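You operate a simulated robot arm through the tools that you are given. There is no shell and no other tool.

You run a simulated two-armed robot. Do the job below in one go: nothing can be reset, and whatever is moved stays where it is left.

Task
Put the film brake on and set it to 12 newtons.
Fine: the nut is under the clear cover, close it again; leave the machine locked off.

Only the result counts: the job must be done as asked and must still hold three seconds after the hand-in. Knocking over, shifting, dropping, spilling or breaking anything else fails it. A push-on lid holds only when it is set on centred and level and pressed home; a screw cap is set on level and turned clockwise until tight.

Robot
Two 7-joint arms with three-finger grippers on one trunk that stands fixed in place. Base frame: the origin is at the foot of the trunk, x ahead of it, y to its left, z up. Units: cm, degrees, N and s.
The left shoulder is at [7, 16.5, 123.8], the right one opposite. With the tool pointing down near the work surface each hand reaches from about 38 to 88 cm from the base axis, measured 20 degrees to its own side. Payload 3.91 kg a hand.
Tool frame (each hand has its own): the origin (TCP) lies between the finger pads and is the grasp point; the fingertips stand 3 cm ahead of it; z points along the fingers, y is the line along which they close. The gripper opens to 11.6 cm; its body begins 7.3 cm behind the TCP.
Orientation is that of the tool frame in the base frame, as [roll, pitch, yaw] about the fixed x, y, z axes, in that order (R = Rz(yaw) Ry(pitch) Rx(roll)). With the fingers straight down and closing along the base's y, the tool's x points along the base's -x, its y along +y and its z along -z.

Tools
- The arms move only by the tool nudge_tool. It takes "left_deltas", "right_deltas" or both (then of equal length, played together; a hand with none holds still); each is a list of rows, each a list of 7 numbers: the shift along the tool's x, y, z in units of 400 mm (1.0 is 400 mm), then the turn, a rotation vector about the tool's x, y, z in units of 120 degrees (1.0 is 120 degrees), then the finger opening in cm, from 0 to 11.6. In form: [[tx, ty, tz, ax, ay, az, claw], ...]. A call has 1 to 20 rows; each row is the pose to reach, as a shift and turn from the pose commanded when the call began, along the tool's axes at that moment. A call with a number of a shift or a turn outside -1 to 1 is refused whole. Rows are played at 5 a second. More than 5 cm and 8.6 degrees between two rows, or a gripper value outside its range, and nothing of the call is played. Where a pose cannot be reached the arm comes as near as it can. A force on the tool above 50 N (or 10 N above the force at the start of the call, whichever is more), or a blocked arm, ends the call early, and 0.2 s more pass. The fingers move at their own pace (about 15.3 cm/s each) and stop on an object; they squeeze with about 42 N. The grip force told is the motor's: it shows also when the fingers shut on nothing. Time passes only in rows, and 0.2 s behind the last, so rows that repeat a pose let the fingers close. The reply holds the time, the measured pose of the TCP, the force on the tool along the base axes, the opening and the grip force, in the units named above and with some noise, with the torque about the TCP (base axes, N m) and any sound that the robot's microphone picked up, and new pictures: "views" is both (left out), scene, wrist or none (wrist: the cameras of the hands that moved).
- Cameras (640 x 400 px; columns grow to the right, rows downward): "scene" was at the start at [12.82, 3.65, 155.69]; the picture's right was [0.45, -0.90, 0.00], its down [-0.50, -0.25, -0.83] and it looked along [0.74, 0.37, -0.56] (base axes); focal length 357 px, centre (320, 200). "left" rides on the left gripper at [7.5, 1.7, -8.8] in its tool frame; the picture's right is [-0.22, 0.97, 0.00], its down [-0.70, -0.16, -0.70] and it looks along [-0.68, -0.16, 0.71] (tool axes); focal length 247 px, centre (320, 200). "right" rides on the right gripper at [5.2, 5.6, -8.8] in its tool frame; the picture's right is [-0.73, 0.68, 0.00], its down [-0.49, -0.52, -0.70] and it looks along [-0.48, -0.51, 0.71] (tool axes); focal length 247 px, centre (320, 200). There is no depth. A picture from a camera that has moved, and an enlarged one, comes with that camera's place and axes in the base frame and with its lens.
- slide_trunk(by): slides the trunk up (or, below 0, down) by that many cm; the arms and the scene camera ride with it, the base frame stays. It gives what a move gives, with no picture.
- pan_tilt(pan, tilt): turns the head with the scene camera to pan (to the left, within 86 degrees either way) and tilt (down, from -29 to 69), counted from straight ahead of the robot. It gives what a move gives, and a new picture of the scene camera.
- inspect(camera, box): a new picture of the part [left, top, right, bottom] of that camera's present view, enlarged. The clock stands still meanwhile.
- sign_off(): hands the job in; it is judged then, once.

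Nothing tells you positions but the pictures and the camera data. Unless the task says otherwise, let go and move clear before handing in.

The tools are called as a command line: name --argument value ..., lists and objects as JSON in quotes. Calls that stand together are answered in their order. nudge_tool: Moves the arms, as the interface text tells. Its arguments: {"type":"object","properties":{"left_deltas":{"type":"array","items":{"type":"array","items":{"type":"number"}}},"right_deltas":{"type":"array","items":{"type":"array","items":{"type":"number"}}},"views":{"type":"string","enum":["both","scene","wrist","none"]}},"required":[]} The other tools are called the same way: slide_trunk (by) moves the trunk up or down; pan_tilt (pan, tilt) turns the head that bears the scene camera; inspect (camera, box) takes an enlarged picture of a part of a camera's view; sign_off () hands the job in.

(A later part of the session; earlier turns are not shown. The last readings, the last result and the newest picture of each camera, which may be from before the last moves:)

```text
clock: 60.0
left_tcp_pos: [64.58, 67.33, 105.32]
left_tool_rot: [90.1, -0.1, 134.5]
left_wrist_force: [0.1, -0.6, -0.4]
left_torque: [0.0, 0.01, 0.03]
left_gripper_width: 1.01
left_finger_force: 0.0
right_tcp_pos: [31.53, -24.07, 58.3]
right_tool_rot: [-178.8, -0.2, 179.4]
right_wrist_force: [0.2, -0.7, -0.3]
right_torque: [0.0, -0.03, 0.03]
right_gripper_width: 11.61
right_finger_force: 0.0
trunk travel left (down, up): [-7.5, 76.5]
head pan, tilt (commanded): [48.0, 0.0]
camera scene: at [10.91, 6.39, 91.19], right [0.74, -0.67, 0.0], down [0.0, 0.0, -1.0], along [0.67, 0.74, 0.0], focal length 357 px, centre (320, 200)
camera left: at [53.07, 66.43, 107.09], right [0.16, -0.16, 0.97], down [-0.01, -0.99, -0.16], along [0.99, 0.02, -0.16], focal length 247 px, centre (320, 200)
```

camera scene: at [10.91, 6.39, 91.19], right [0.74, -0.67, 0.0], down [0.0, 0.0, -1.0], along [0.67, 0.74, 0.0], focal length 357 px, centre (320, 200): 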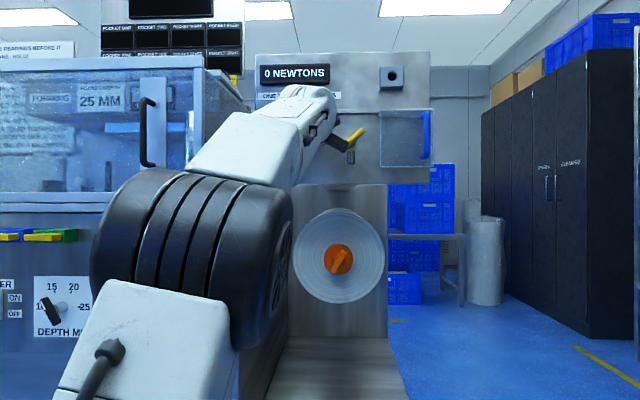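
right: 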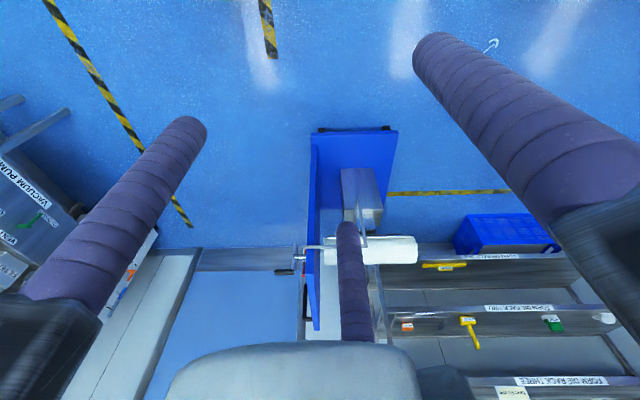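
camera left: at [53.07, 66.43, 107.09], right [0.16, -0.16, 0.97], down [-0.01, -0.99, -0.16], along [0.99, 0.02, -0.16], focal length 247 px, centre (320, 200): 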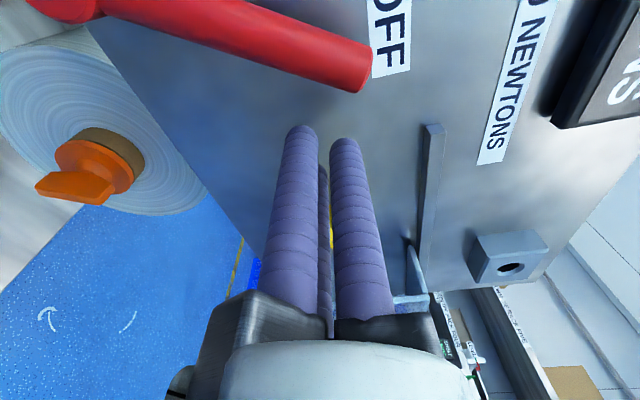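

Fingers are at lever depth without contact. I'll sweep left to push the lever toward ON.

nudge_tool --left_deltas '[[0.03, 0, 0, 0, 0, 0, 1.0], [0.055, 0, 0, 0, 0, 0, 1.0], [0.08, 0, 0, 0, 0, 0, 1.0], [0.105, 0, 0, 0, 0, 0, 1.0], [0.13, 0, 0, 0, 0, 0, 1.0], [0.155, 0, 0, 0, 0, 0, 1.0]]' --views "both"

```text
clock: 61.4
left_tcp_pos: [60.03, 71.91, 105.38]
left_tool_rot: [90.1, -0.1, 134.6]
left_wrist_force: [0.6, -0.8, 0.0]
left_torque: [0.03, 0.02, -0.01]
left_gripper_width: 0.99
left_finger_force: 0.1
right_tcp_pos: [31.56, -24.21, 58.34]
right_tool_rot: [-178.9, -0.2, 179.4]
right_wrist_force: [-0.5, -1.2, 0.0]
right_torque: [0.0, 0.01, 0.0]
right_gripper_width: 11.6
right_finger_force: 0.0
trunk travel left (down, up): [-7.5, 76.5]
head pan, tilt (commanded): [48.0, 0.0]
camera scene: at [10.91, 6.38, 91.2], right [0.74, -0.67, 0.0], down [0.0, 0.0, -1.0], along [0.67, 0.74, 0.0], focal length 357 px, centre (320, 200)
camera left: at [48.66, 70.95, 107.21], right [0.16, -0.16, 0.97], down [-0.01, -0.99, -0.16], along [0.99, 0.02, -0.16], focal length 247 px, centre (320, 200)
```

scene: 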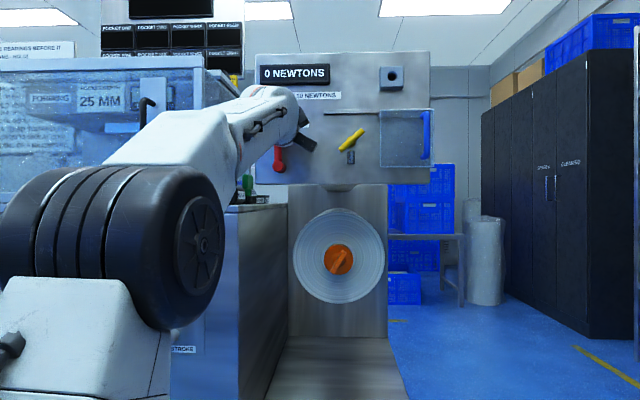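
left: 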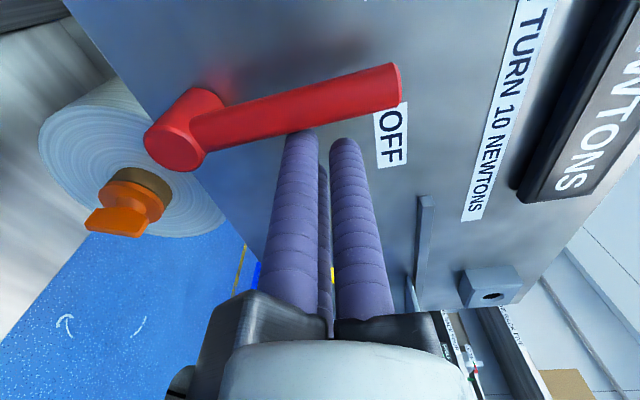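

The lever is past vertical. I'll continue a little at a time toward ON.

nudge_tool --left_deltas '[[0.015, 0, 0, 0, 0, 0, 1.0], [0.03, 0, 0, 0, 0, 0, 1.0], [0.045, 0, 0, 0, 0, 0, 1.0]]' --views "both"

inspect --camera "scene" --box '[240, 50, 440, 190]'

```text
clock: 62.2
left_tcp_pos: [58.72, 73.13, 105.37]
left_tool_rot: [90.1, -0.1, 134.6]
left_wrist_force: [0.7, -0.1, -0.6]
left_torque: [0.02, -0.01, -0.05]
left_gripper_width: 1.0
left_finger_force: 0.0
right_tcp_pos: [31.59, -24.18, 58.31]
right_tool_rot: [-179.0, -0.2, 179.4]
right_wrist_force: [-0.1, 0.6, -0.1]
right_torque: [0.0, -0.03, 0.01]
right_gripper_width: 11.6
right_finger_force: 0.1
trunk travel left (down, up): [-7.5, 76.5]
head pan, tilt (commanded): [48.0, 0.0]
camera scene: at [10.92, 6.38, 91.19], right [0.74, -0.67, 0.0], down [0.0, 0.0, -1.0], along [0.67, 0.74, 0.0], focal length 357 px, centre (320, 200)
camera left: at [47.3, 72.23, 107.18], right [0.16, -0.16, 0.97], down [-0.01, -0.99, -0.16], along [0.99, 0.02, -0.16], focal length 247 px, centre (320, 200)
```

scene: 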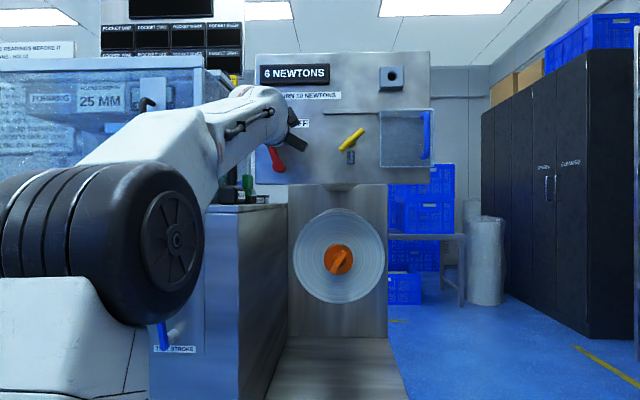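
left: 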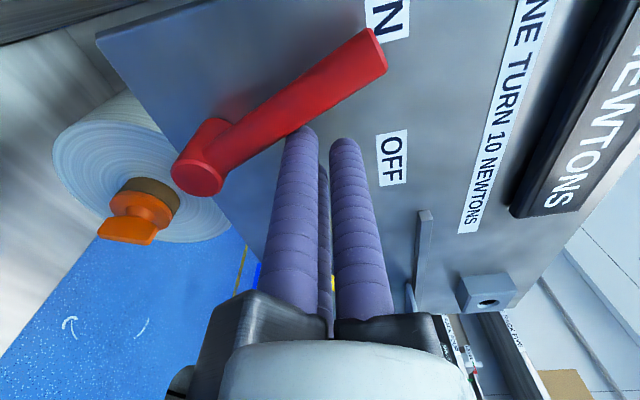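

```text
2.86 times, centred on (340, 120) of scene
camera zoom: at [10.92, 6.38, 91.19], right [0.74, -0.67, 0.0], down [0.0, 0.0, -1.0], along [0.67, 0.74, 0.0], focal length 1021 px, centre (263, 429)
```

zoom: 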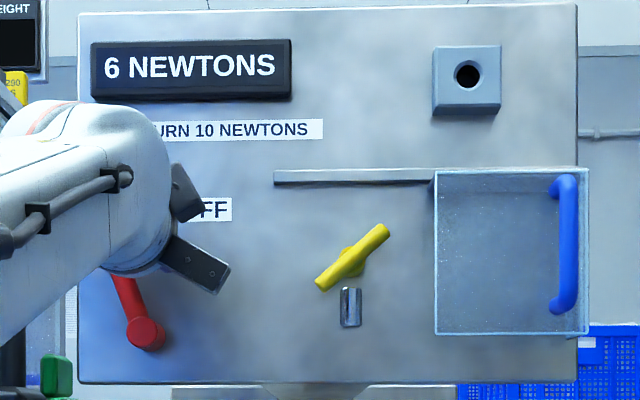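

The brake is registering: the display now reads 6 NEWTONS, so 0.6 of a turn more is needed. I'll nudge the lever a bit further to be sure it sits fully at ON.

nudge_tool --left_deltas '[[0.01, 0, 0, 0, 0, 0, 1.0], [0.02, 0, 0, 0, 0, 0, 1.0]]' --views "both"

```text
clock: 62.8
left_tcp_pos: [58.2, 73.7, 105.55]
left_tool_rot: [90.2, 0.0, 134.6]
left_wrist_force: [1.2, -1.1, 0.3]
left_torque: [0.01, -0.03, -0.05]
left_gripper_width: 0.99
left_finger_force: 0.2
right_tcp_pos: [31.57, -24.18, 58.18]
right_tool_rot: [-178.9, -0.2, 179.4]
right_wrist_force: [-1.1, -0.6, 0.4]
right_torque: [-0.01, 0.01, -0.01]
right_gripper_width: 11.63
right_finger_force: 0.1
trunk travel left (down, up): [-7.5, 76.5]
head pan, tilt (commanded): [48.0, 0.0]
camera scene: at [10.91, 6.37, 91.2], right [0.74, -0.67, 0.0], down [0.0, 0.0, -1.0], along [0.67, 0.74, 0.0], focal length 357 px, centre (320, 200)
camera left: at [46.76, 72.73, 107.23], right [0.16, -0.16, 0.97], down [-0.01, -0.99, -0.16], along [0.99, 0.02, -0.16], focal length 247 px, centre (320, 200)
```

scene: 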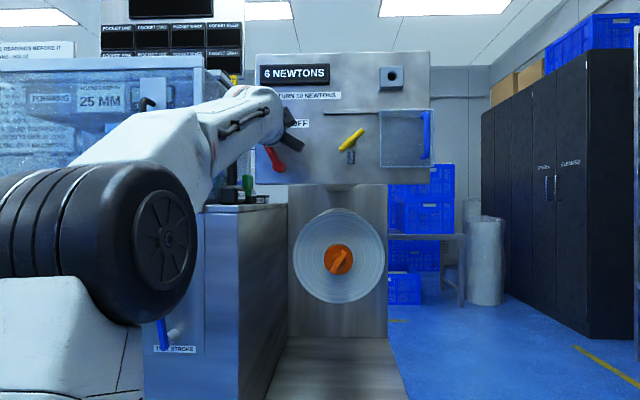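
left: 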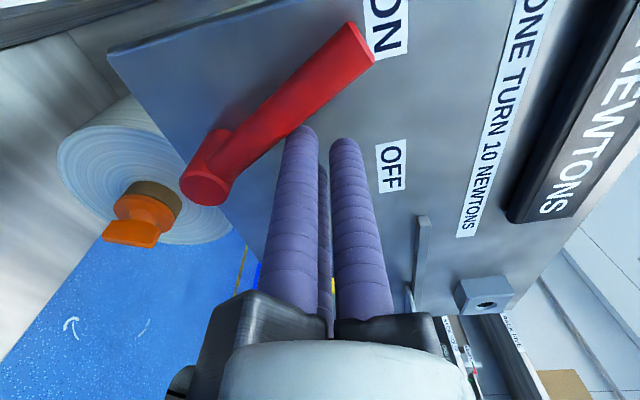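

The lever now points at ON with no resistance. I'll back away and check its position.

nudge_tool --left_deltas '[[-0.02, 0, 0, 0, 0, 0, 1.0], [-0.04, 0, -0.04, 0, 0, 0, 1.0], [-0.08, 0, -0.13, 0, 0, 0, 1.0], [-0.16, 0, -0.2, 0, 0, 0, 1.0], [-0.26, 0, -0.22, 0, 0, 0, 1.0], [-0.36, 0, -0.22, 0, 0, 0, 1.0], [-0.42, 0, -0.22, 0, 0, 0, 3.0], [-0.42, 0, -0.22, 0, 0, 0, 6.0]]' --views "both"

inspect --camera "scene" --box '[240, 50, 440, 190]'

```text
clock: 64.6
left_tcp_pos: [63.57, 55.56, 105.4]
left_tool_rot: [90.1, -0.1, 134.5]
left_wrist_force: [-0.6, 0.3, -0.1]
left_torque: [0.01, -0.03, -0.01]
left_gripper_width: 6.0
left_finger_force: 0.0
right_tcp_pos: [31.59, -24.24, 58.26]
right_tool_rot: [-178.9, -0.3, 179.5]
right_wrist_force: [0.5, -1.0, 0.8]
right_torque: [0.0, 0.0, 0.01]
right_gripper_width: 11.61
right_finger_force: 0.3
trunk travel left (down, up): [-7.5, 76.5]
head pan, tilt (commanded): [48.0, 0.0]
camera scene: at [10.91, 6.37, 91.19], right [0.74, -0.67, 0.0], down [0.0, 0.0, -1.0], along [0.67, 0.74, 0.0], focal length 357 px, centre (320, 200)
camera left: at [52.13, 54.61, 107.07], right [0.16, -0.16, 0.97], down [-0.01, -0.99, -0.16], along [0.99, 0.02, -0.16], focal length 247 px, centre (320, 200)
```

scene: 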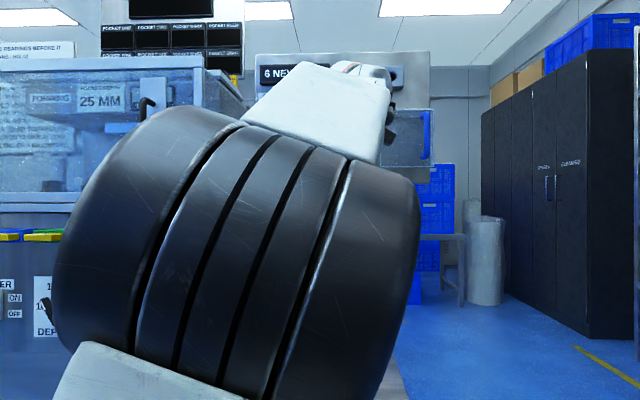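
left: 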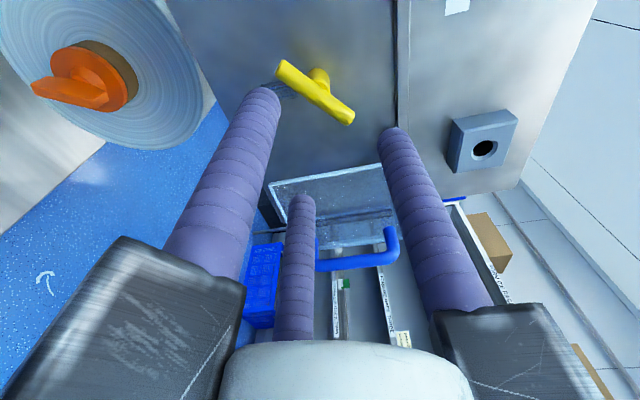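

```text
2.86 times, centred on (340, 120) of scene
camera zoom: at [10.91, 6.37, 91.19], right [0.74, -0.67, 0.0], down [0.0, 0.0, -1.0], along [0.67, 0.74, 0.0], focal length 1021 px, centre (263, 429)
```

zoom: 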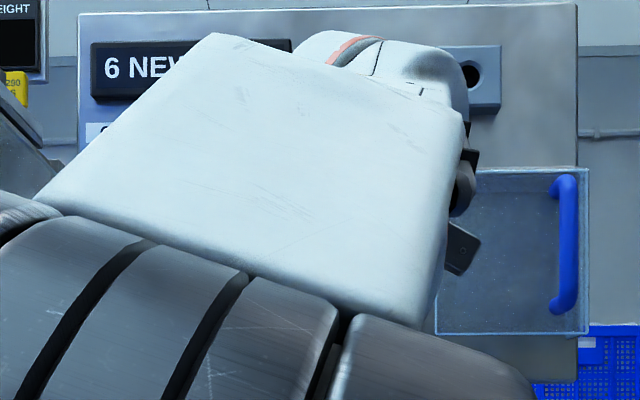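

Display still shows 6 NEWTONS with the brake on. Before gripping the T-bar, I'll inspect the nut area closely from the wrist camera, especially the chrome cylinder beneath it.

inspect --camera "left" --box '[200, 20, 440, 170]'

inspect --camera "left" --box '[250, 40, 370, 140]'

```text
2.67 times, centred on (320, 95) of left
camera zoom: at [52.13, 54.61, 107.07], right [0.16, -0.16, 0.97], down [-0.01, -0.99, -0.16], along [0.99, 0.02, -0.16], focal length 659 px, centre (320, 480)
```

zoom: 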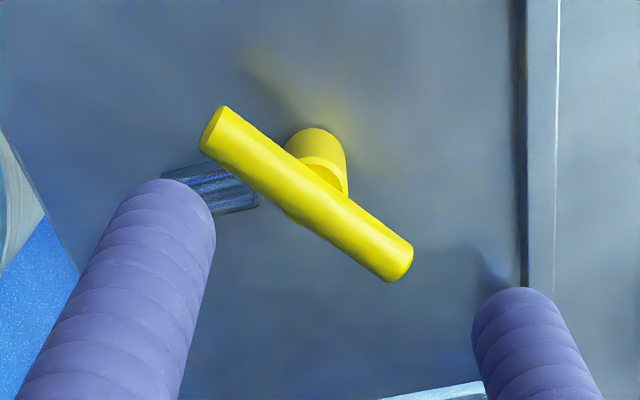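

```text
4.00 times, centred on (310, 90) of left
camera zoom: at [52.13, 54.61, 107.07], right [0.16, -0.16, 0.97], down [-0.01, -0.99, -0.16], along [0.99, 0.02, -0.16], focal length 988 px, centre (360, 640)
```

zoom: 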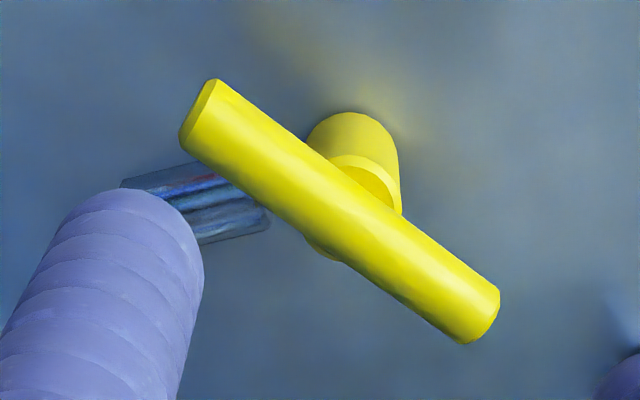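

The T-bar sits clear of the panel, and the chrome cylinder lies flat against the panel behind it. I'll roll the hand 40° to match the bar, move to just in front of it, and check the alignment.

nudge_tool --left_deltas '[[-0.003, -0.0045, 0.0275, 0, 0, -0.0667, 6], [-0.006, -0.009, 0.055, 0, 0, -0.1333, 6], [-0.009, -0.0135, 0.0825, 0, 0, -0.2, 6], [-0.012, -0.018, 0.11, 0, 0, -0.2667, 6], [-0.0145, -0.0225, 0.1375, 0, 0, -0.3333, 6], [-0.0145, -0.0225, 0.1375, 0, 0, -0.3333, 6]]' --views "both"

```text
clock: 66.0
left_tcp_pos: [68.09, 59.22, 104.35]
left_tool_rot: [90.1, 40.1, 134.7]
left_wrist_force: [0.5, 0.3, -0.4]
left_torque: [-0.01, 0.01, -0.01]
left_gripper_width: 6.0
left_finger_force: 0.0
right_tcp_pos: [31.6, -24.13, 58.42]
right_tool_rot: [-178.9, -0.3, 179.3]
right_wrist_force: [-0.2, 0.7, 0.0]
right_torque: [-0.02, -0.03, -0.01]
right_gripper_width: 11.59
right_finger_force: 0.0
trunk travel left (down, up): [-7.5, 76.5]
head pan, tilt (commanded): [48.0, 0.0]
camera scene: at [10.91, 6.38, 91.19], right [0.74, -0.67, 0.0], down [0.0, 0.0, -1.0], along [0.67, 0.74, 0.0], focal length 357 px, centre (320, 200)
camera left: at [57.04, 57.71, 100.91], right [-0.32, 0.33, 0.89], down [-0.05, -0.94, 0.33], along [0.95, 0.06, 0.32], focal length 247 px, centre (320, 200)
```

scene: 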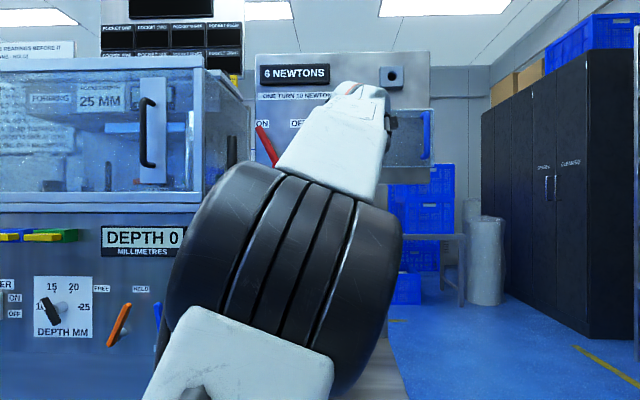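
left: 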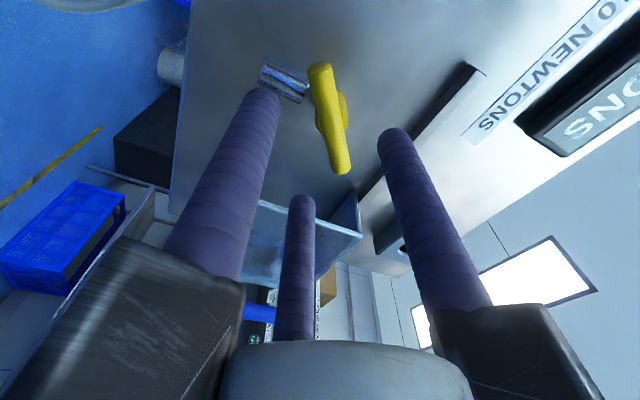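

Alignment is very good: the bar lies parallel between the fingers and its centre is about 5 cm ahead of the TCP. I'll go forward 2.9 cm and close on the bar.

nudge_tool --left_deltas '[[0, 0.004, 0.03, 0, 0, 0, 6], [0, 0.004, 0.06, 0, 0, 0, 6], [0, 0.004, 0.073, 0, 0, 0, 6], [0, 0.004, 0.073, 0, 0, 0, 6]]' --views "wrist"

```text
clock: 67.0
left_tcp_pos: [70.09, 61.14, 104.43]
left_tool_rot: [90.1, 39.9, 134.6]
left_wrist_force: [-0.2, 0.3, -0.4]
left_torque: [0.0, 0.02, 0.01]
left_gripper_width: 5.99
left_finger_force: 0.1
right_tcp_pos: [31.55, -24.17, 58.27]
right_tool_rot: [-178.8, -0.2, 179.4]
right_wrist_force: [1.0, -0.5, 0.3]
right_torque: [0.03, -0.03, -0.02]
right_gripper_width: 11.62
right_finger_force: 0.0
trunk travel left (down, up): [-7.5, 76.5]
head pan, tilt (commanded): [48.0, 0.0]
camera left: at [59.03, 59.84, 100.99], right [-0.32, 0.32, 0.89], down [-0.05, -0.94, 0.33], along [0.95, 0.06, 0.32], focal length 247 px, centre (320, 200)
```

left: 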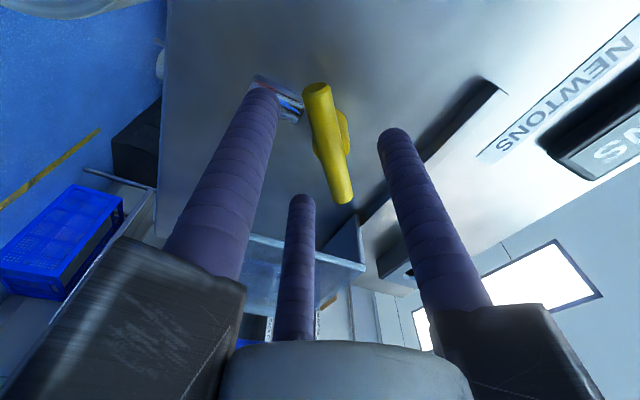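

Bar is centred between the fingers. Closing the grip now.

nudge_tool --left_deltas '[[0, 0, 0, 0, 0, 0, 4], [0, 0, 0, 0, 0, 0, 3], [0, 0, 0, 0, 0, 0, 2], [0, 0, 0, 0, 0, 0, 1], [0, 0, 0, 0, 0, 0, 1]]' --views "both"

```text
clock: 68.2
left_tcp_pos: [69.86, 61.18, 104.5]
left_tool_rot: [90.1, 39.9, 134.7]
left_wrist_force: [-11.7, -5.1, -3.4]
left_torque: [-0.11, 0.06, 0.18]
left_gripper_width: 1.77
left_finger_force: 45.3
right_tcp_pos: [31.49, -24.14, 58.3]
right_tool_rot: [-178.8, -0.1, 179.4]
right_wrist_force: [-0.2, -0.3, 0.1]
right_torque: [-0.01, -0.01, 0.05]
right_gripper_width: 11.59
right_finger_force: 0.0
trunk travel left (down, up): [-7.5, 76.5]
head pan, tilt (commanded): [48.0, 0.0]
camera scene: at [10.78, 6.34, 91.21], right [0.74, -0.67, 0.0], down [0.0, 0.0, -1.0], along [0.67, 0.74, 0.0], focal length 357 px, centre (320, 200)
camera left: at [58.85, 59.79, 101.11], right [-0.32, 0.32, 0.89], down [-0.05, -0.94, 0.32], along [0.95, 0.06, 0.32], focal length 247 px, centre (320, 200)
```

scene: 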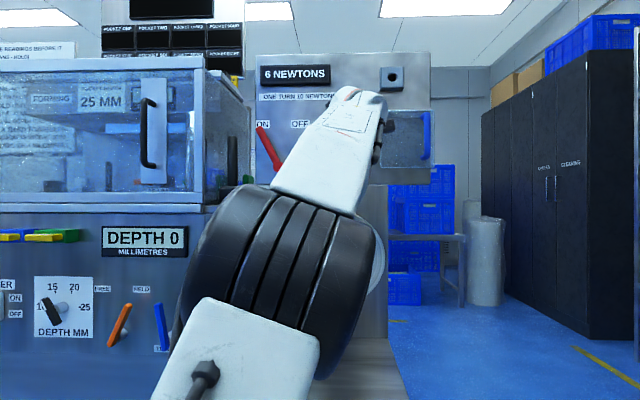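
left: 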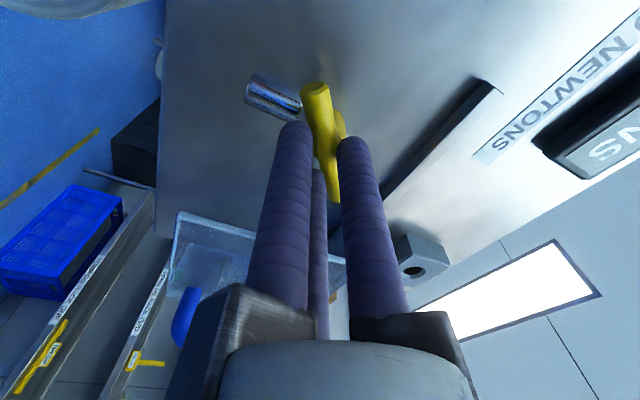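

Firm grip on the bar. I'll turn clockwise 24° about the nut axis as a test and watch the reading.

nudge_tool --left_deltas '[[0.001, 0, 0, 0, 0, 0.0333, 1], [0.0021, 0.0001, 0, 0, 0, 0.0667, 1], [0.0031, 0.0003, 0, 0, 0, 0.1, 1], [0.0041, 0.0006, 0, 0, 0, 0.1333, 1], [0.0051, 0.001, 0, 0, 0, 0.1667, 1], [0.0061, 0.0013, 0, 0, 0, 0.2, 1]]' --views "both"

```text
clock: 69.4
left_tcp_pos: [69.71, 61.32, 104.51]
left_tool_rot: [90.4, 19.5, 134.7]
left_wrist_force: [-27.9, -18.0, -16.0]
left_torque: [-0.04, 0.0, -0.45]
left_gripper_width: 1.75
left_finger_force: 45.3
right_tcp_pos: [31.45, -24.27, 58.23]
right_tool_rot: [-178.9, -0.1, 179.3]
right_wrist_force: [0.2, -0.2, 0.2]
right_torque: [0.03, -0.02, 0.03]
right_gripper_width: 11.6
right_finger_force: 0.1
trunk travel left (down, up): [-7.5, 76.5]
head pan, tilt (commanded): [48.0, 0.0]
stopped in row 6 (left hand): the force on the tool passed its limit at 52 N (the readings are from after the stop); the commanded pose is now the measured one
camera scene: at [10.72, 6.29, 91.23], right [0.74, -0.67, 0.0], down [0.0, 0.0, -1.0], along [0.67, 0.74, 0.0], focal length 357 px, centre (320, 200)
camera left: at [58.18, 60.43, 103.74], right [-0.08, 0.09, 0.99], down [0.0, -1.0, 0.09], along [1.0, 0.01, 0.08], focal length 247 px, centre (320, 200)
```

scene: 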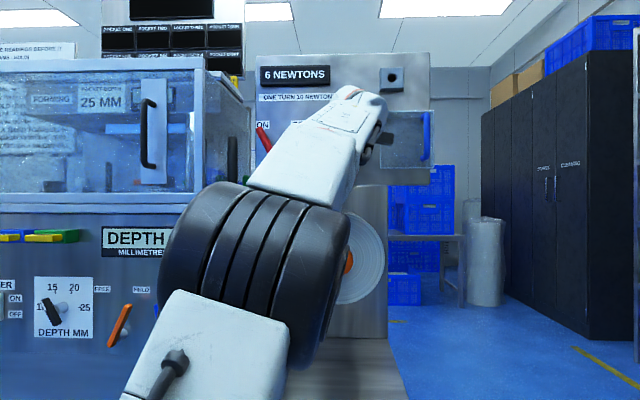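
left: 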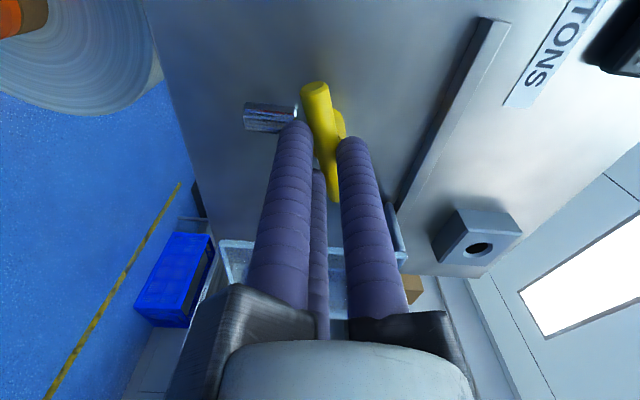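

The nut turned about 20° with the hand but the contact force rose, mostly pushing the hand backward (fingertips seem to press on the hub). I'll check the reading, then release, back off slightly and regrip.

inspect --camera "scene" --box '[240, 50, 440, 190]'

inspect --camera "left" --box '[230, 60, 430, 220]'

```text
2.86 times, centred on (340, 120) of scene
camera zoom: at [10.72, 6.29, 91.23], right [0.74, -0.67, 0.0], down [0.0, 0.0, -1.0], along [0.67, 0.74, 0.0], focal length 1021 px, centre (263, 429)
```

zoom: 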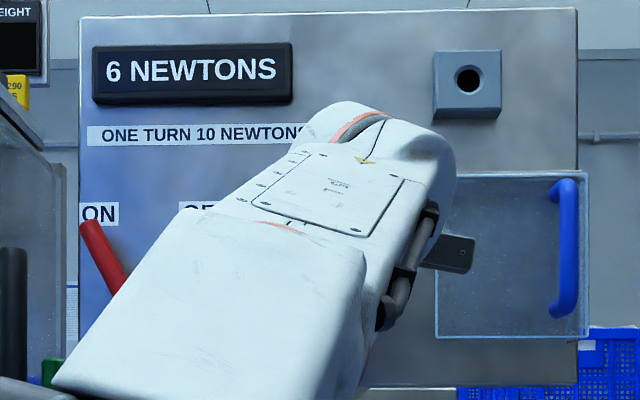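

```text
2.50 times, centred on (330, 140) of left
camera zoom: at [58.18, 60.43, 103.74], right [-0.08, 0.09, 0.99], down [0.0, -1.0, 0.09], along [1.0, 0.01, 0.08], focal length 617 px, centre (295, 350)
```

zoom: 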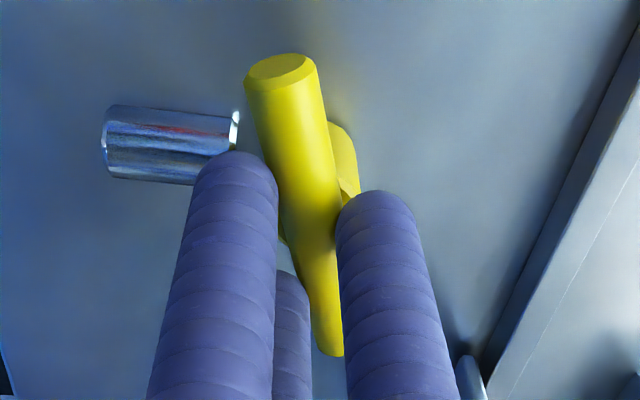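

nudge_tool --left_deltas '[[0, 0, 0, 0, 0, 0, 3.4], [0, 0, -0.006, 0, 0, 0, 3.4], [0, 0, -0.012, 0, 0, 0, 3.4], [0, 0, -0.012, 0, 0, 0, 3.4], [0, 0, -0.012, 0, 0, 0, 1.5], [0, 0, -0.012, 0, 0, 0, 1], [0, 0, -0.012, 0, 0, 0, 1]]' --views "both"

```text
clock: 71.0
left_tcp_pos: [69.59, 61.01, 104.53]
left_tool_rot: [90.2, 19.6, 134.7]
left_wrist_force: [-2.4, 0.5, 4.4]
left_torque: [0.11, -0.09, 0.1]
left_gripper_width: 1.24
left_finger_force: 2.3
right_tcp_pos: [31.56, -24.2, 58.28]
right_tool_rot: [-178.9, -0.2, 179.4]
right_wrist_force: [-0.3, -0.1, -0.4]
right_torque: [-0.02, 0.02, 0.01]
right_gripper_width: 11.6
right_finger_force: 0.1
trunk travel left (down, up): [-7.5, 76.5]
head pan, tilt (commanded): [48.0, 0.0]
camera scene: at [10.83, 6.34, 91.21], right [0.74, -0.67, 0.0], down [0.0, 0.0, -1.0], along [0.67, 0.74, 0.0], focal length 357 px, centre (320, 200)
camera left: at [57.95, 60.13, 103.71], right [-0.08, 0.08, 0.99], down [0.0, -1.0, 0.09], along [1.0, 0.01, 0.08], focal length 247 px, centre (320, 200)
```

scene: 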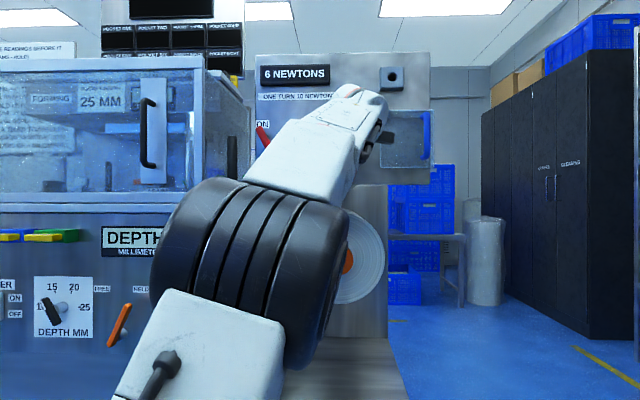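
left: 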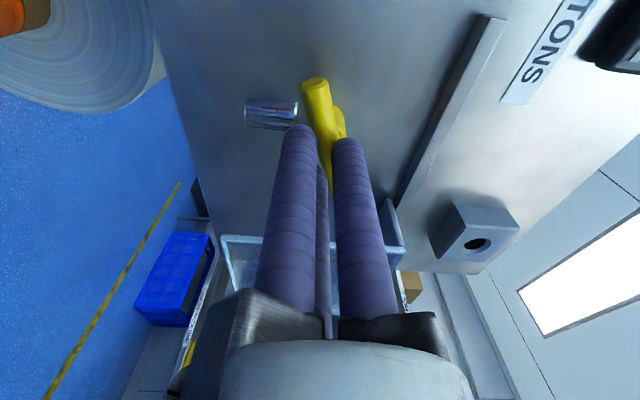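

The fingers slipped off the front of the bar: they need to go deeper, not shallower. Let me look closely at the tips versus the bar.

inspect --camera "left" --box '[230, 60, 430, 220]'

```text
2.50 times, centred on (330, 140) of left
camera zoom: at [57.95, 60.13, 103.71], right [-0.08, 0.08, 0.99], down [0.0, -1.0, 0.09], along [1.0, 0.01, 0.08], focal length 617 px, centre (295, 350)
```

zoom: 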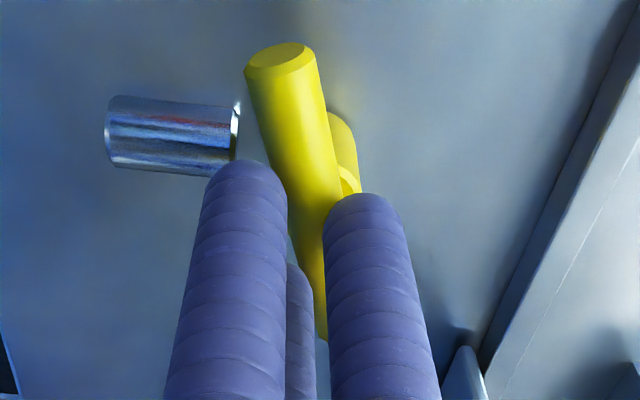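

The bar's axis is a bit deeper than assumed (d≈95.6). I'll open, shift slightly to centre the bar, go 1.4 cm deeper (still short of the chrome cylinder) and grip again.

nudge_tool --left_deltas '[[0, 0, 0, 0, 0, 0, 5.5], [0, -0.009, 0, 0, 0, 0.02, 5.5], [0, -0.009, 0.018, 0, 0, 0.04, 5.5], [0, -0.009, 0.036, 0, 0, 0.04, 5.5], [0, -0.009, 0.036, 0, 0, 0.04, 5.5]]' --views "wrist"

```text
clock: 72.2
left_tcp_pos: [70.94, 61.99, 104.06]
left_tool_rot: [90.3, 14.8, 134.7]
left_wrist_force: [0.3, -0.9, -0.2]
left_torque: [-0.01, 0.01, 0.02]
left_gripper_width: 5.52
left_finger_force: 0.1
right_tcp_pos: [31.56, -24.15, 58.3]
right_tool_rot: [-179.0, -0.2, 179.4]
right_wrist_force: [-1.1, -0.3, -0.1]
right_torque: [0.02, -0.02, -0.01]
right_gripper_width: 11.6
right_finger_force: 0.0
trunk travel left (down, up): [-7.5, 76.5]
head pan, tilt (commanded): [48.0, 0.0]
camera left: at [59.27, 61.18, 103.87], right [-0.02, 0.03, 1.0], down [0.0, -1.0, 0.03], along [1.0, 0.0, 0.02], focal length 247 px, centre (320, 200)
```

left: 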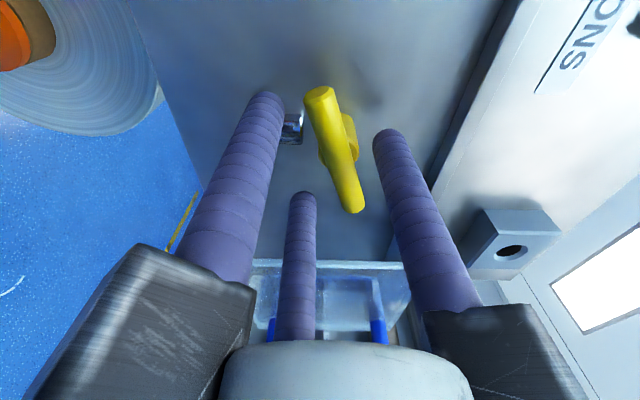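

Well placed now: bar centred and about 1.6 cm ahead of the TCP. I'll fine-adjust 0.3 cm and close.

nudge_tool --left_deltas '[[0, 0.0075, 0, 0, 0, 0, 5], [0, 0.0075, 0, 0, 0, 0, 4], [0, 0.0075, 0, 0, 0, 0, 3], [0, 0.0075, 0, 0, 0, 0, 2], [0, 0.0075, 0, 0, 0, 0, 1], [0, 0.0075, 0, 0, 0, 0, 1]]' --views "wrist"

```text
clock: 73.6
left_tcp_pos: [70.69, 61.94, 104.67]
left_tool_rot: [90.0, 14.7, 134.7]
left_wrist_force: [10.8, 11.5, 24.7]
left_torque: [0.49, -0.46, 0.0]
left_gripper_width: 2.84
left_finger_force: 45.1
right_tcp_pos: [31.62, -24.12, 58.35]
right_tool_rot: [-178.8, -0.1, 179.5]
right_wrist_force: [0.2, 0.4, -0.1]
right_torque: [0.0, 0.01, 0.02]
right_gripper_width: 11.58
right_finger_force: 0.2
trunk travel left (down, up): [-7.5, 76.5]
head pan, tilt (commanded): [48.0, 0.0]
camera left: at [58.97, 61.14, 104.41], right [-0.02, 0.02, 1.0], down [0.0, -1.0, 0.02], along [1.0, 0.0, 0.02], focal length 247 px, centre (320, 200)
```

left: 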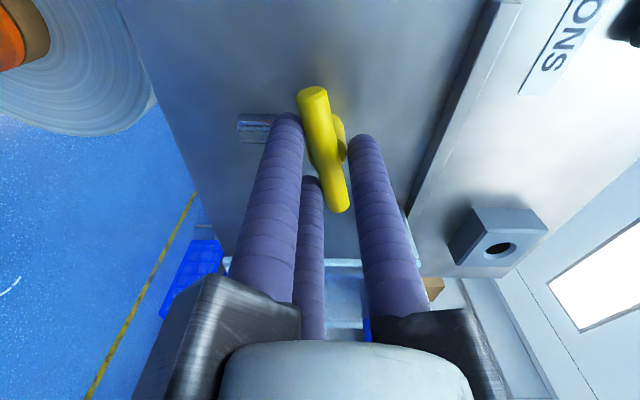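

A full grip at 2.84 cm on the bar. I'll relieve the side load and turn clockwise about the nut axis in 6° steps.

nudge_tool --left_deltas '[[0, 0.0075, 0, 0, 0, 0, 1], [0.001, 0.0076, 0, 0, 0, 0.05, 1], [0.0021, 0.0077, 0, 0, 0, 0.1, 1], [0.0031, 0.008, 0, 0, 0, 0.15, 1], [0.0041, 0.0084, 0, 0, 0, 0.2, 1], [0.005, 0.0088, 0, 0, 0, 0.25, 1]]' --views "both"

```text
clock: 75.0
left_tcp_pos: [70.47, 61.93, 104.64]
left_tool_rot: [90.4, -15.3, 134.5]
left_wrist_force: [-9.6, -9.4, -3.3]
left_torque: [0.36, -0.36, 0.63]
left_gripper_width: 2.86
left_finger_force: 45.2
right_tcp_pos: [31.47, -24.22, 58.29]
right_tool_rot: [-178.8, -0.2, 179.4]
right_wrist_force: [-0.4, 0.2, -0.1]
right_torque: [-0.02, 0.0, -0.01]
right_gripper_width: 11.6
right_finger_force: 0.1
trunk travel left (down, up): [-7.5, 76.5]
head pan, tilt (commanded): [48.0, 0.0]
camera scene: at [10.81, 6.28, 91.21], right [0.74, -0.67, 0.0], down [0.0, 0.0, -1.0], along [0.67, 0.74, 0.0], focal length 357 px, centre (320, 200)
camera left: at [59.48, 60.65, 108.33], right [0.34, -0.33, 0.88], down [-0.06, -0.94, -0.33], along [0.94, 0.06, -0.33], focal length 247 px, centre (320, 200)
```

scene: 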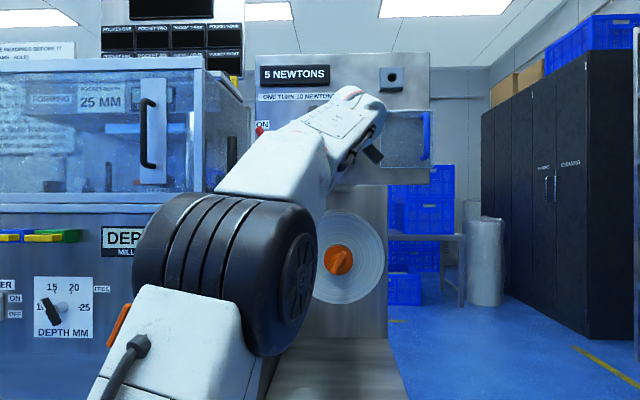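
left: 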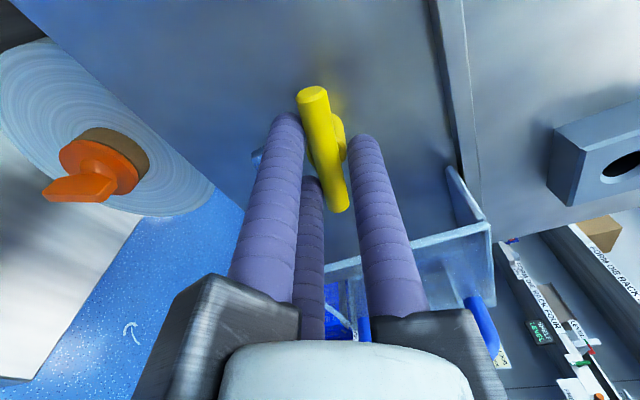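

The reading fell to 5, so clockwise loosens on this nut; tightening is counter-clockwise. I'll turn the other way.

nudge_tool --left_deltas '[[-0.001, 0.0001, 0, 0, 0, -0.05, 1], [-0.0021, 0.0002, 0, 0, 0, -0.1, 1], [-0.0031, 0.0005, 0, 0, 0, -0.15, 1], [-0.0041, 0.0009, 0, 0, 0, -0.2, 1], [-0.005, 0.0013, 0, 0, 0, -0.25, 1], [-0.0059, 0.0019, 0, 0, 0, -0.3, 1], [-0.0067, 0.0026, 0, 0, 0, -0.35, 1], [-0.0074, 0.0033, 0, 0, 0, -0.4, 1], [-0.0081, 0.0041, 0, 0, 0, -0.45, 1], [-0.0087, 0.005, 0, 0, 0, -0.5, 1]]' --views "both"

```text
clock: 77.2
left_tcp_pos: [70.71, 61.79, 104.75]
left_tool_rot: [90.3, 44.9, 134.8]
left_wrist_force: [-22.1, -23.8, -18.4]
left_torque: [0.39, -0.46, -0.43]
left_gripper_width: 2.87
left_finger_force: 45.4
right_tcp_pos: [31.48, -24.28, 58.34]
right_tool_rot: [-179.1, -0.2, 179.3]
right_wrist_force: [0.1, 0.0, 0.7]
right_torque: [-0.01, -0.01, 0.01]
right_gripper_width: 11.6
right_finger_force: 0.0
trunk travel left (down, up): [-7.5, 76.5]
head pan, tilt (commanded): [48.0, 0.0]
camera scene: at [10.82, 6.24, 91.21], right [0.74, -0.67, 0.0], down [0.0, 0.0, -1.0], along [0.67, 0.74, 0.0], focal length 357 px, centre (320, 200)
camera left: at [59.9, 60.2, 100.77], right [-0.37, 0.38, 0.85], down [-0.07, -0.92, 0.38], along [0.93, 0.08, 0.37], focal length 247 px, centre (320, 200)
```

scene: 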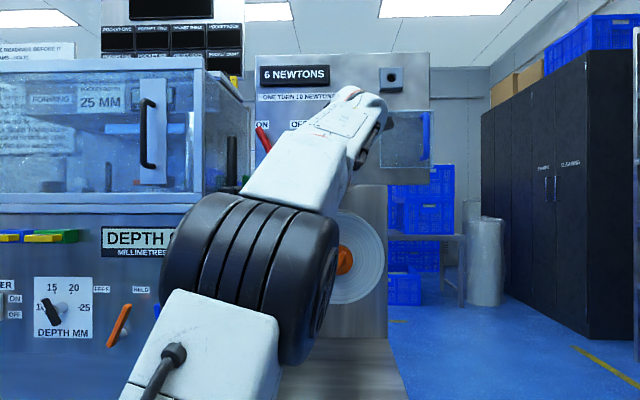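
left: 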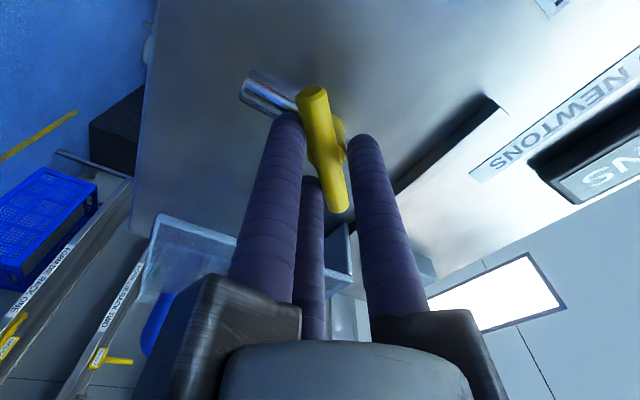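

Confirmed: counter-clockwise raises it. I'll relieve the axial load slightly and continue counter-clockwise.

nudge_tool --left_deltas '[[0.0018, -0.0018, -0.006, 0, 0, 0, 1], [0.0008, -0.0017, -0.006, 0, 0, -0.05, 1], [-0.0003, -0.0016, -0.006, 0, 0, -0.1, 1], [-0.0013, -0.0013, -0.006, 0, 0, -0.15, 1], [-0.0023, -0.0009, -0.006, 0, 0, -0.2, 1], [-0.0032, -0.0005, -0.006, 0, 0, -0.25, 1], [-0.0041, 0.0001, -0.006, 0, 0, -0.3, 1], [-0.0049, 0.0008, -0.006, 0, 0, -0.35, 1]]' --views "both"

```text
clock: 79.0
left_tcp_pos: [70.67, 61.67, 104.8]
left_tool_rot: [98.6, 85.7, 143.4]
left_wrist_force: [-36.0, -26.2, -23.8]
left_torque: [0.15, -0.3, 0.97]
left_gripper_width: 2.71
left_finger_force: 44.0
right_tcp_pos: [31.46, -24.03, 58.39]
right_tool_rot: [-179.0, -0.1, 179.3]
right_wrist_force: [0.6, -0.5, 0.4]
right_torque: [0.03, -0.02, -0.04]
right_gripper_width: 11.61
right_finger_force: 0.1
trunk travel left (down, up): [-7.5, 76.5]
head pan, tilt (commanded): [48.0, 0.0]
stopped in row 8 (left hand): the force on the tool passed its limit at 53 N (the readings are from after the stop); the commanded pose is now the measured one
camera scene: at [10.65, 6.24, 91.21], right [0.74, -0.67, 0.0], down [0.0, 0.0, -1.0], along [0.67, 0.74, 0.0], focal length 357 px, centre (320, 200)
camera left: at [62.74, 56.85, 97.62], right [-0.67, 0.68, 0.3], down [-0.34, -0.64, 0.69], along [0.66, 0.36, 0.66], focal length 247 px, centre (320, 200)
```

scene: 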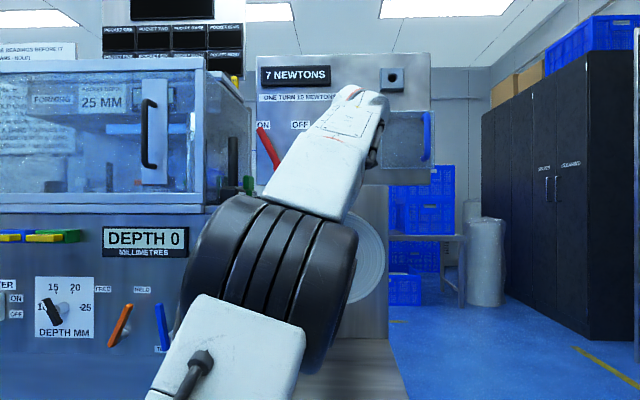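
left: 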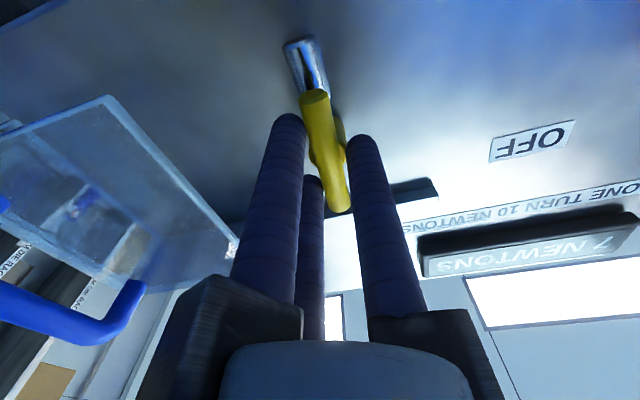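

Reading is now 7 and rising as expected (about 36° per newton). I'll release, withdraw 4 cm, roll back 120° and take a fresh grip.

nudge_tool --left_deltas '[[0, 0, 0, 0, 0, 0, 4], [0, 0, 0, 0, 0, 0, 6], [0, 0, -0.05, 0, 0, 0, 6], [0, 0, -0.1, 0, 0, 0, 6], [0, 0, -0.1, 0, 0, 0.0667, 6], [0, 0, -0.1, 0, 0, 0.1333, 6], [0, 0, -0.1, 0, 0, 0.2, 6], [0, 0, -0.1, 0, 0, 0.2667, 6], [0, 0, -0.1, 0, 0, 0.3333, 6], [-0.002, -0.002, -0.1, 0, 0, 0.4, 6], [-0.002, -0.002, -0.1, 0, 0, 0.4667, 6], [-0.003, -0.003, -0.1, 0, 0, 0.5333, 6], [-0.003, -0.003, -0.1, 0, 0, 0.6, 6], [-0.004, -0.004, -0.1, 0, 0, 0.6667, 6], [-0.004, -0.004, -0.1, 0, 0, 0.7333, 6], [-0.005, -0.005, -0.1, 0, 0, 0.8, 6], [-0.0054, -0.005, -0.1, 0, 0, 0.8667, 6], [-0.0054, -0.005, -0.1, 0, 0, 0.9333, 6], [-0.0054, -0.005, -0.1, 0, 0, 1.0, 6], [-0.0054, -0.005, -0.1, 0, 0, 1.0, 6]]' --views "both"

```text
clock: 83.2
left_tcp_pos: [68.24, 58.83, 104.93]
left_tool_rot: [90.9, -34.2, 134.3]
left_wrist_force: [-0.6, 0.3, -0.7]
left_torque: [-0.02, 0.01, -0.01]
left_gripper_width: 6.0
left_finger_force: 0.1
right_tcp_pos: [31.51, -24.03, 58.22]
right_tool_rot: [-178.9, -0.3, 179.3]
right_wrist_force: [0.4, 0.6, 0.7]
right_torque: [0.02, -0.03, 0.02]
right_gripper_width: 11.6
right_finger_force: 0.0
trunk travel left (down, up): [-7.5, 76.5]
head pan, tilt (commanded): [48.0, 0.0]
camera scene: at [10.91, 6.38, 91.2], right [0.74, -0.67, 0.0], down [0.0, 0.0, -1.0], along [0.67, 0.74, 0.0], focal length 357 px, centre (320, 200)
camera left: at [58.32, 56.26, 110.72], right [0.52, -0.52, 0.68], down [-0.16, -0.84, -0.52], along [0.84, 0.16, -0.52], focal length 247 px, centre (320, 200)
```

scene: 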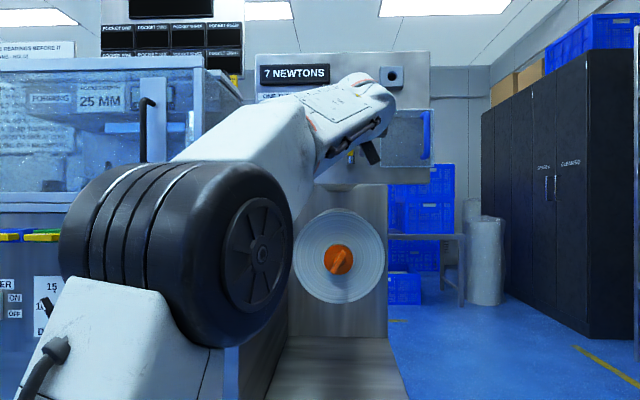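
left: 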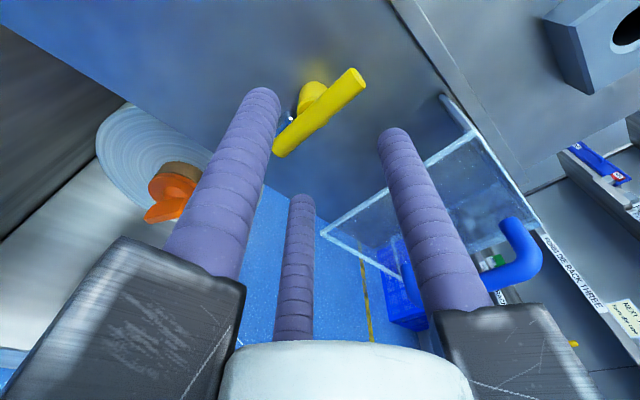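

Bar is well aligned between the fingers again (about 58° in the tool frame, 60° ideal). Going in and regripping.

nudge_tool --left_deltas '[[0.0054, -0.003, 0.03, 0, 0, 0, 6], [0.0054, -0.003, 0.06, 0, 0, 0, 6], [0.0054, -0.003, 0.091, 0, 0, 0, 6], [0.0054, -0.003, 0.091, 0, 0, 0, 5], [0.0054, -0.003, 0.091, 0, 0, 0, 4], [0.0054, -0.003, 0.091, 0, 0, 0, 3], [0.0054, -0.003, 0.091, 0, 0, 0, 2], [0.0054, -0.003, 0.091, 0, 0, 0, 1], [0.0054, -0.003, 0.091, 0, 0, 0, 1]]' --views "wrist"

```text
clock: 85.2
left_tcp_pos: [70.54, 61.62, 104.85]
left_tool_rot: [90.8, -34.2, 134.2]
left_wrist_force: [-0.7, -1.7, -1.7]
left_torque: [-0.01, -0.05, 0.46]
left_gripper_width: 2.68
left_finger_force: 44.5
right_tcp_pos: [31.59, -24.12, 58.19]
right_tool_rot: [-178.9, -0.3, 179.4]
right_wrist_force: [0.6, 0.8, 0.3]
right_torque: [0.01, 0.01, 0.01]
right_gripper_width: 11.61
right_finger_force: 0.1
trunk travel left (down, up): [-7.5, 76.5]
head pan, tilt (commanded): [48.0, 0.0]
camera left: at [60.73, 58.99, 110.59], right [0.52, -0.52, 0.68], down [-0.16, -0.84, -0.52], along [0.84, 0.16, -0.52], focal length 247 px, centre (320, 200)
```

left: 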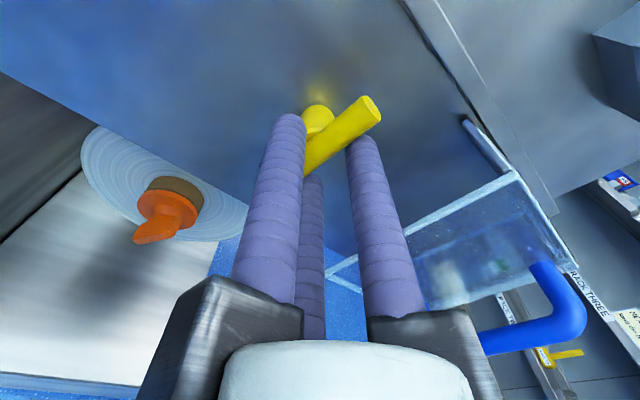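

An almost force-free grip this time. I'll turn counter-clockwise 60° in small steps.

nudge_tool --left_deltas '[[0, 0.0008, 0, 0, 0, -0.05, 1], [0.0001, 0.0016, 0, 0, 0, -0.1, 1], [0.0002, 0.0023, 0, 0, 0, -0.15, 1], [0.0004, 0.0031, 0, 0, 0, -0.2, 1], [0.0008, 0.0038, 0, 0, 0, -0.25, 1], [0.0011, 0.0045, 0, 0, 0, -0.3, 1], [0.0016, 0.0051, 0, 0, 0, -0.35, 1], [0.0021, 0.0057, 0, 0, 0, -0.4, 1], [0.0027, 0.0063, 0, 0, 0, -0.45, 1], [0.0033, 0.0067, 0, 0, 0, -0.5, 1]]' --views "both"

```text
clock: 87.5
left_tcp_pos: [70.39, 61.25, 105.24]
left_tool_rot: [90.8, 25.0, 135.1]
left_wrist_force: [-24.1, -20.1, -13.7]
left_torque: [-0.24, 0.16, 0.81]
left_gripper_width: 2.21
left_finger_force: 45.3
right_tcp_pos: [31.54, -24.19, 58.35]
right_tool_rot: [-179.1, -0.1, 179.4]
right_wrist_force: [-0.4, 0.3, 0.3]
right_torque: [0.02, -0.01, -0.04]
right_gripper_width: 11.6
right_finger_force: 0.2
trunk travel left (down, up): [-7.5, 76.5]
head pan, tilt (commanded): [48.0, 0.0]
stopped in row 10 (left hand): the force on the tool passed its limit at 51 N (the readings are from after the stop); the commanded pose is now the measured one
camera scene: at [10.77, 6.29, 91.24], right [0.74, -0.67, 0.0], down [0.0, 0.0, -1.0], along [0.67, 0.74, 0.0], focal length 357 px, centre (320, 200)
camera left: at [58.9, 60.31, 103.86], right [-0.14, 0.16, 0.98], down [0.0, -0.99, 0.16], along [0.99, 0.02, 0.14], focal length 247 px, centre (320, 200)
```

scene: 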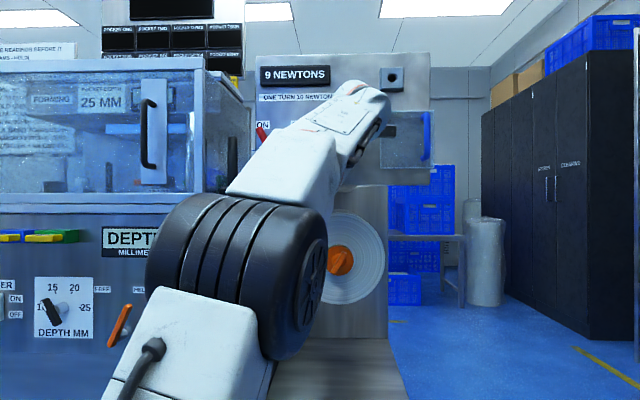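
left: 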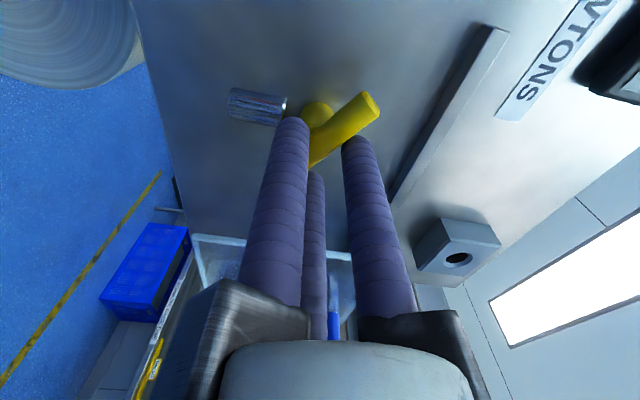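

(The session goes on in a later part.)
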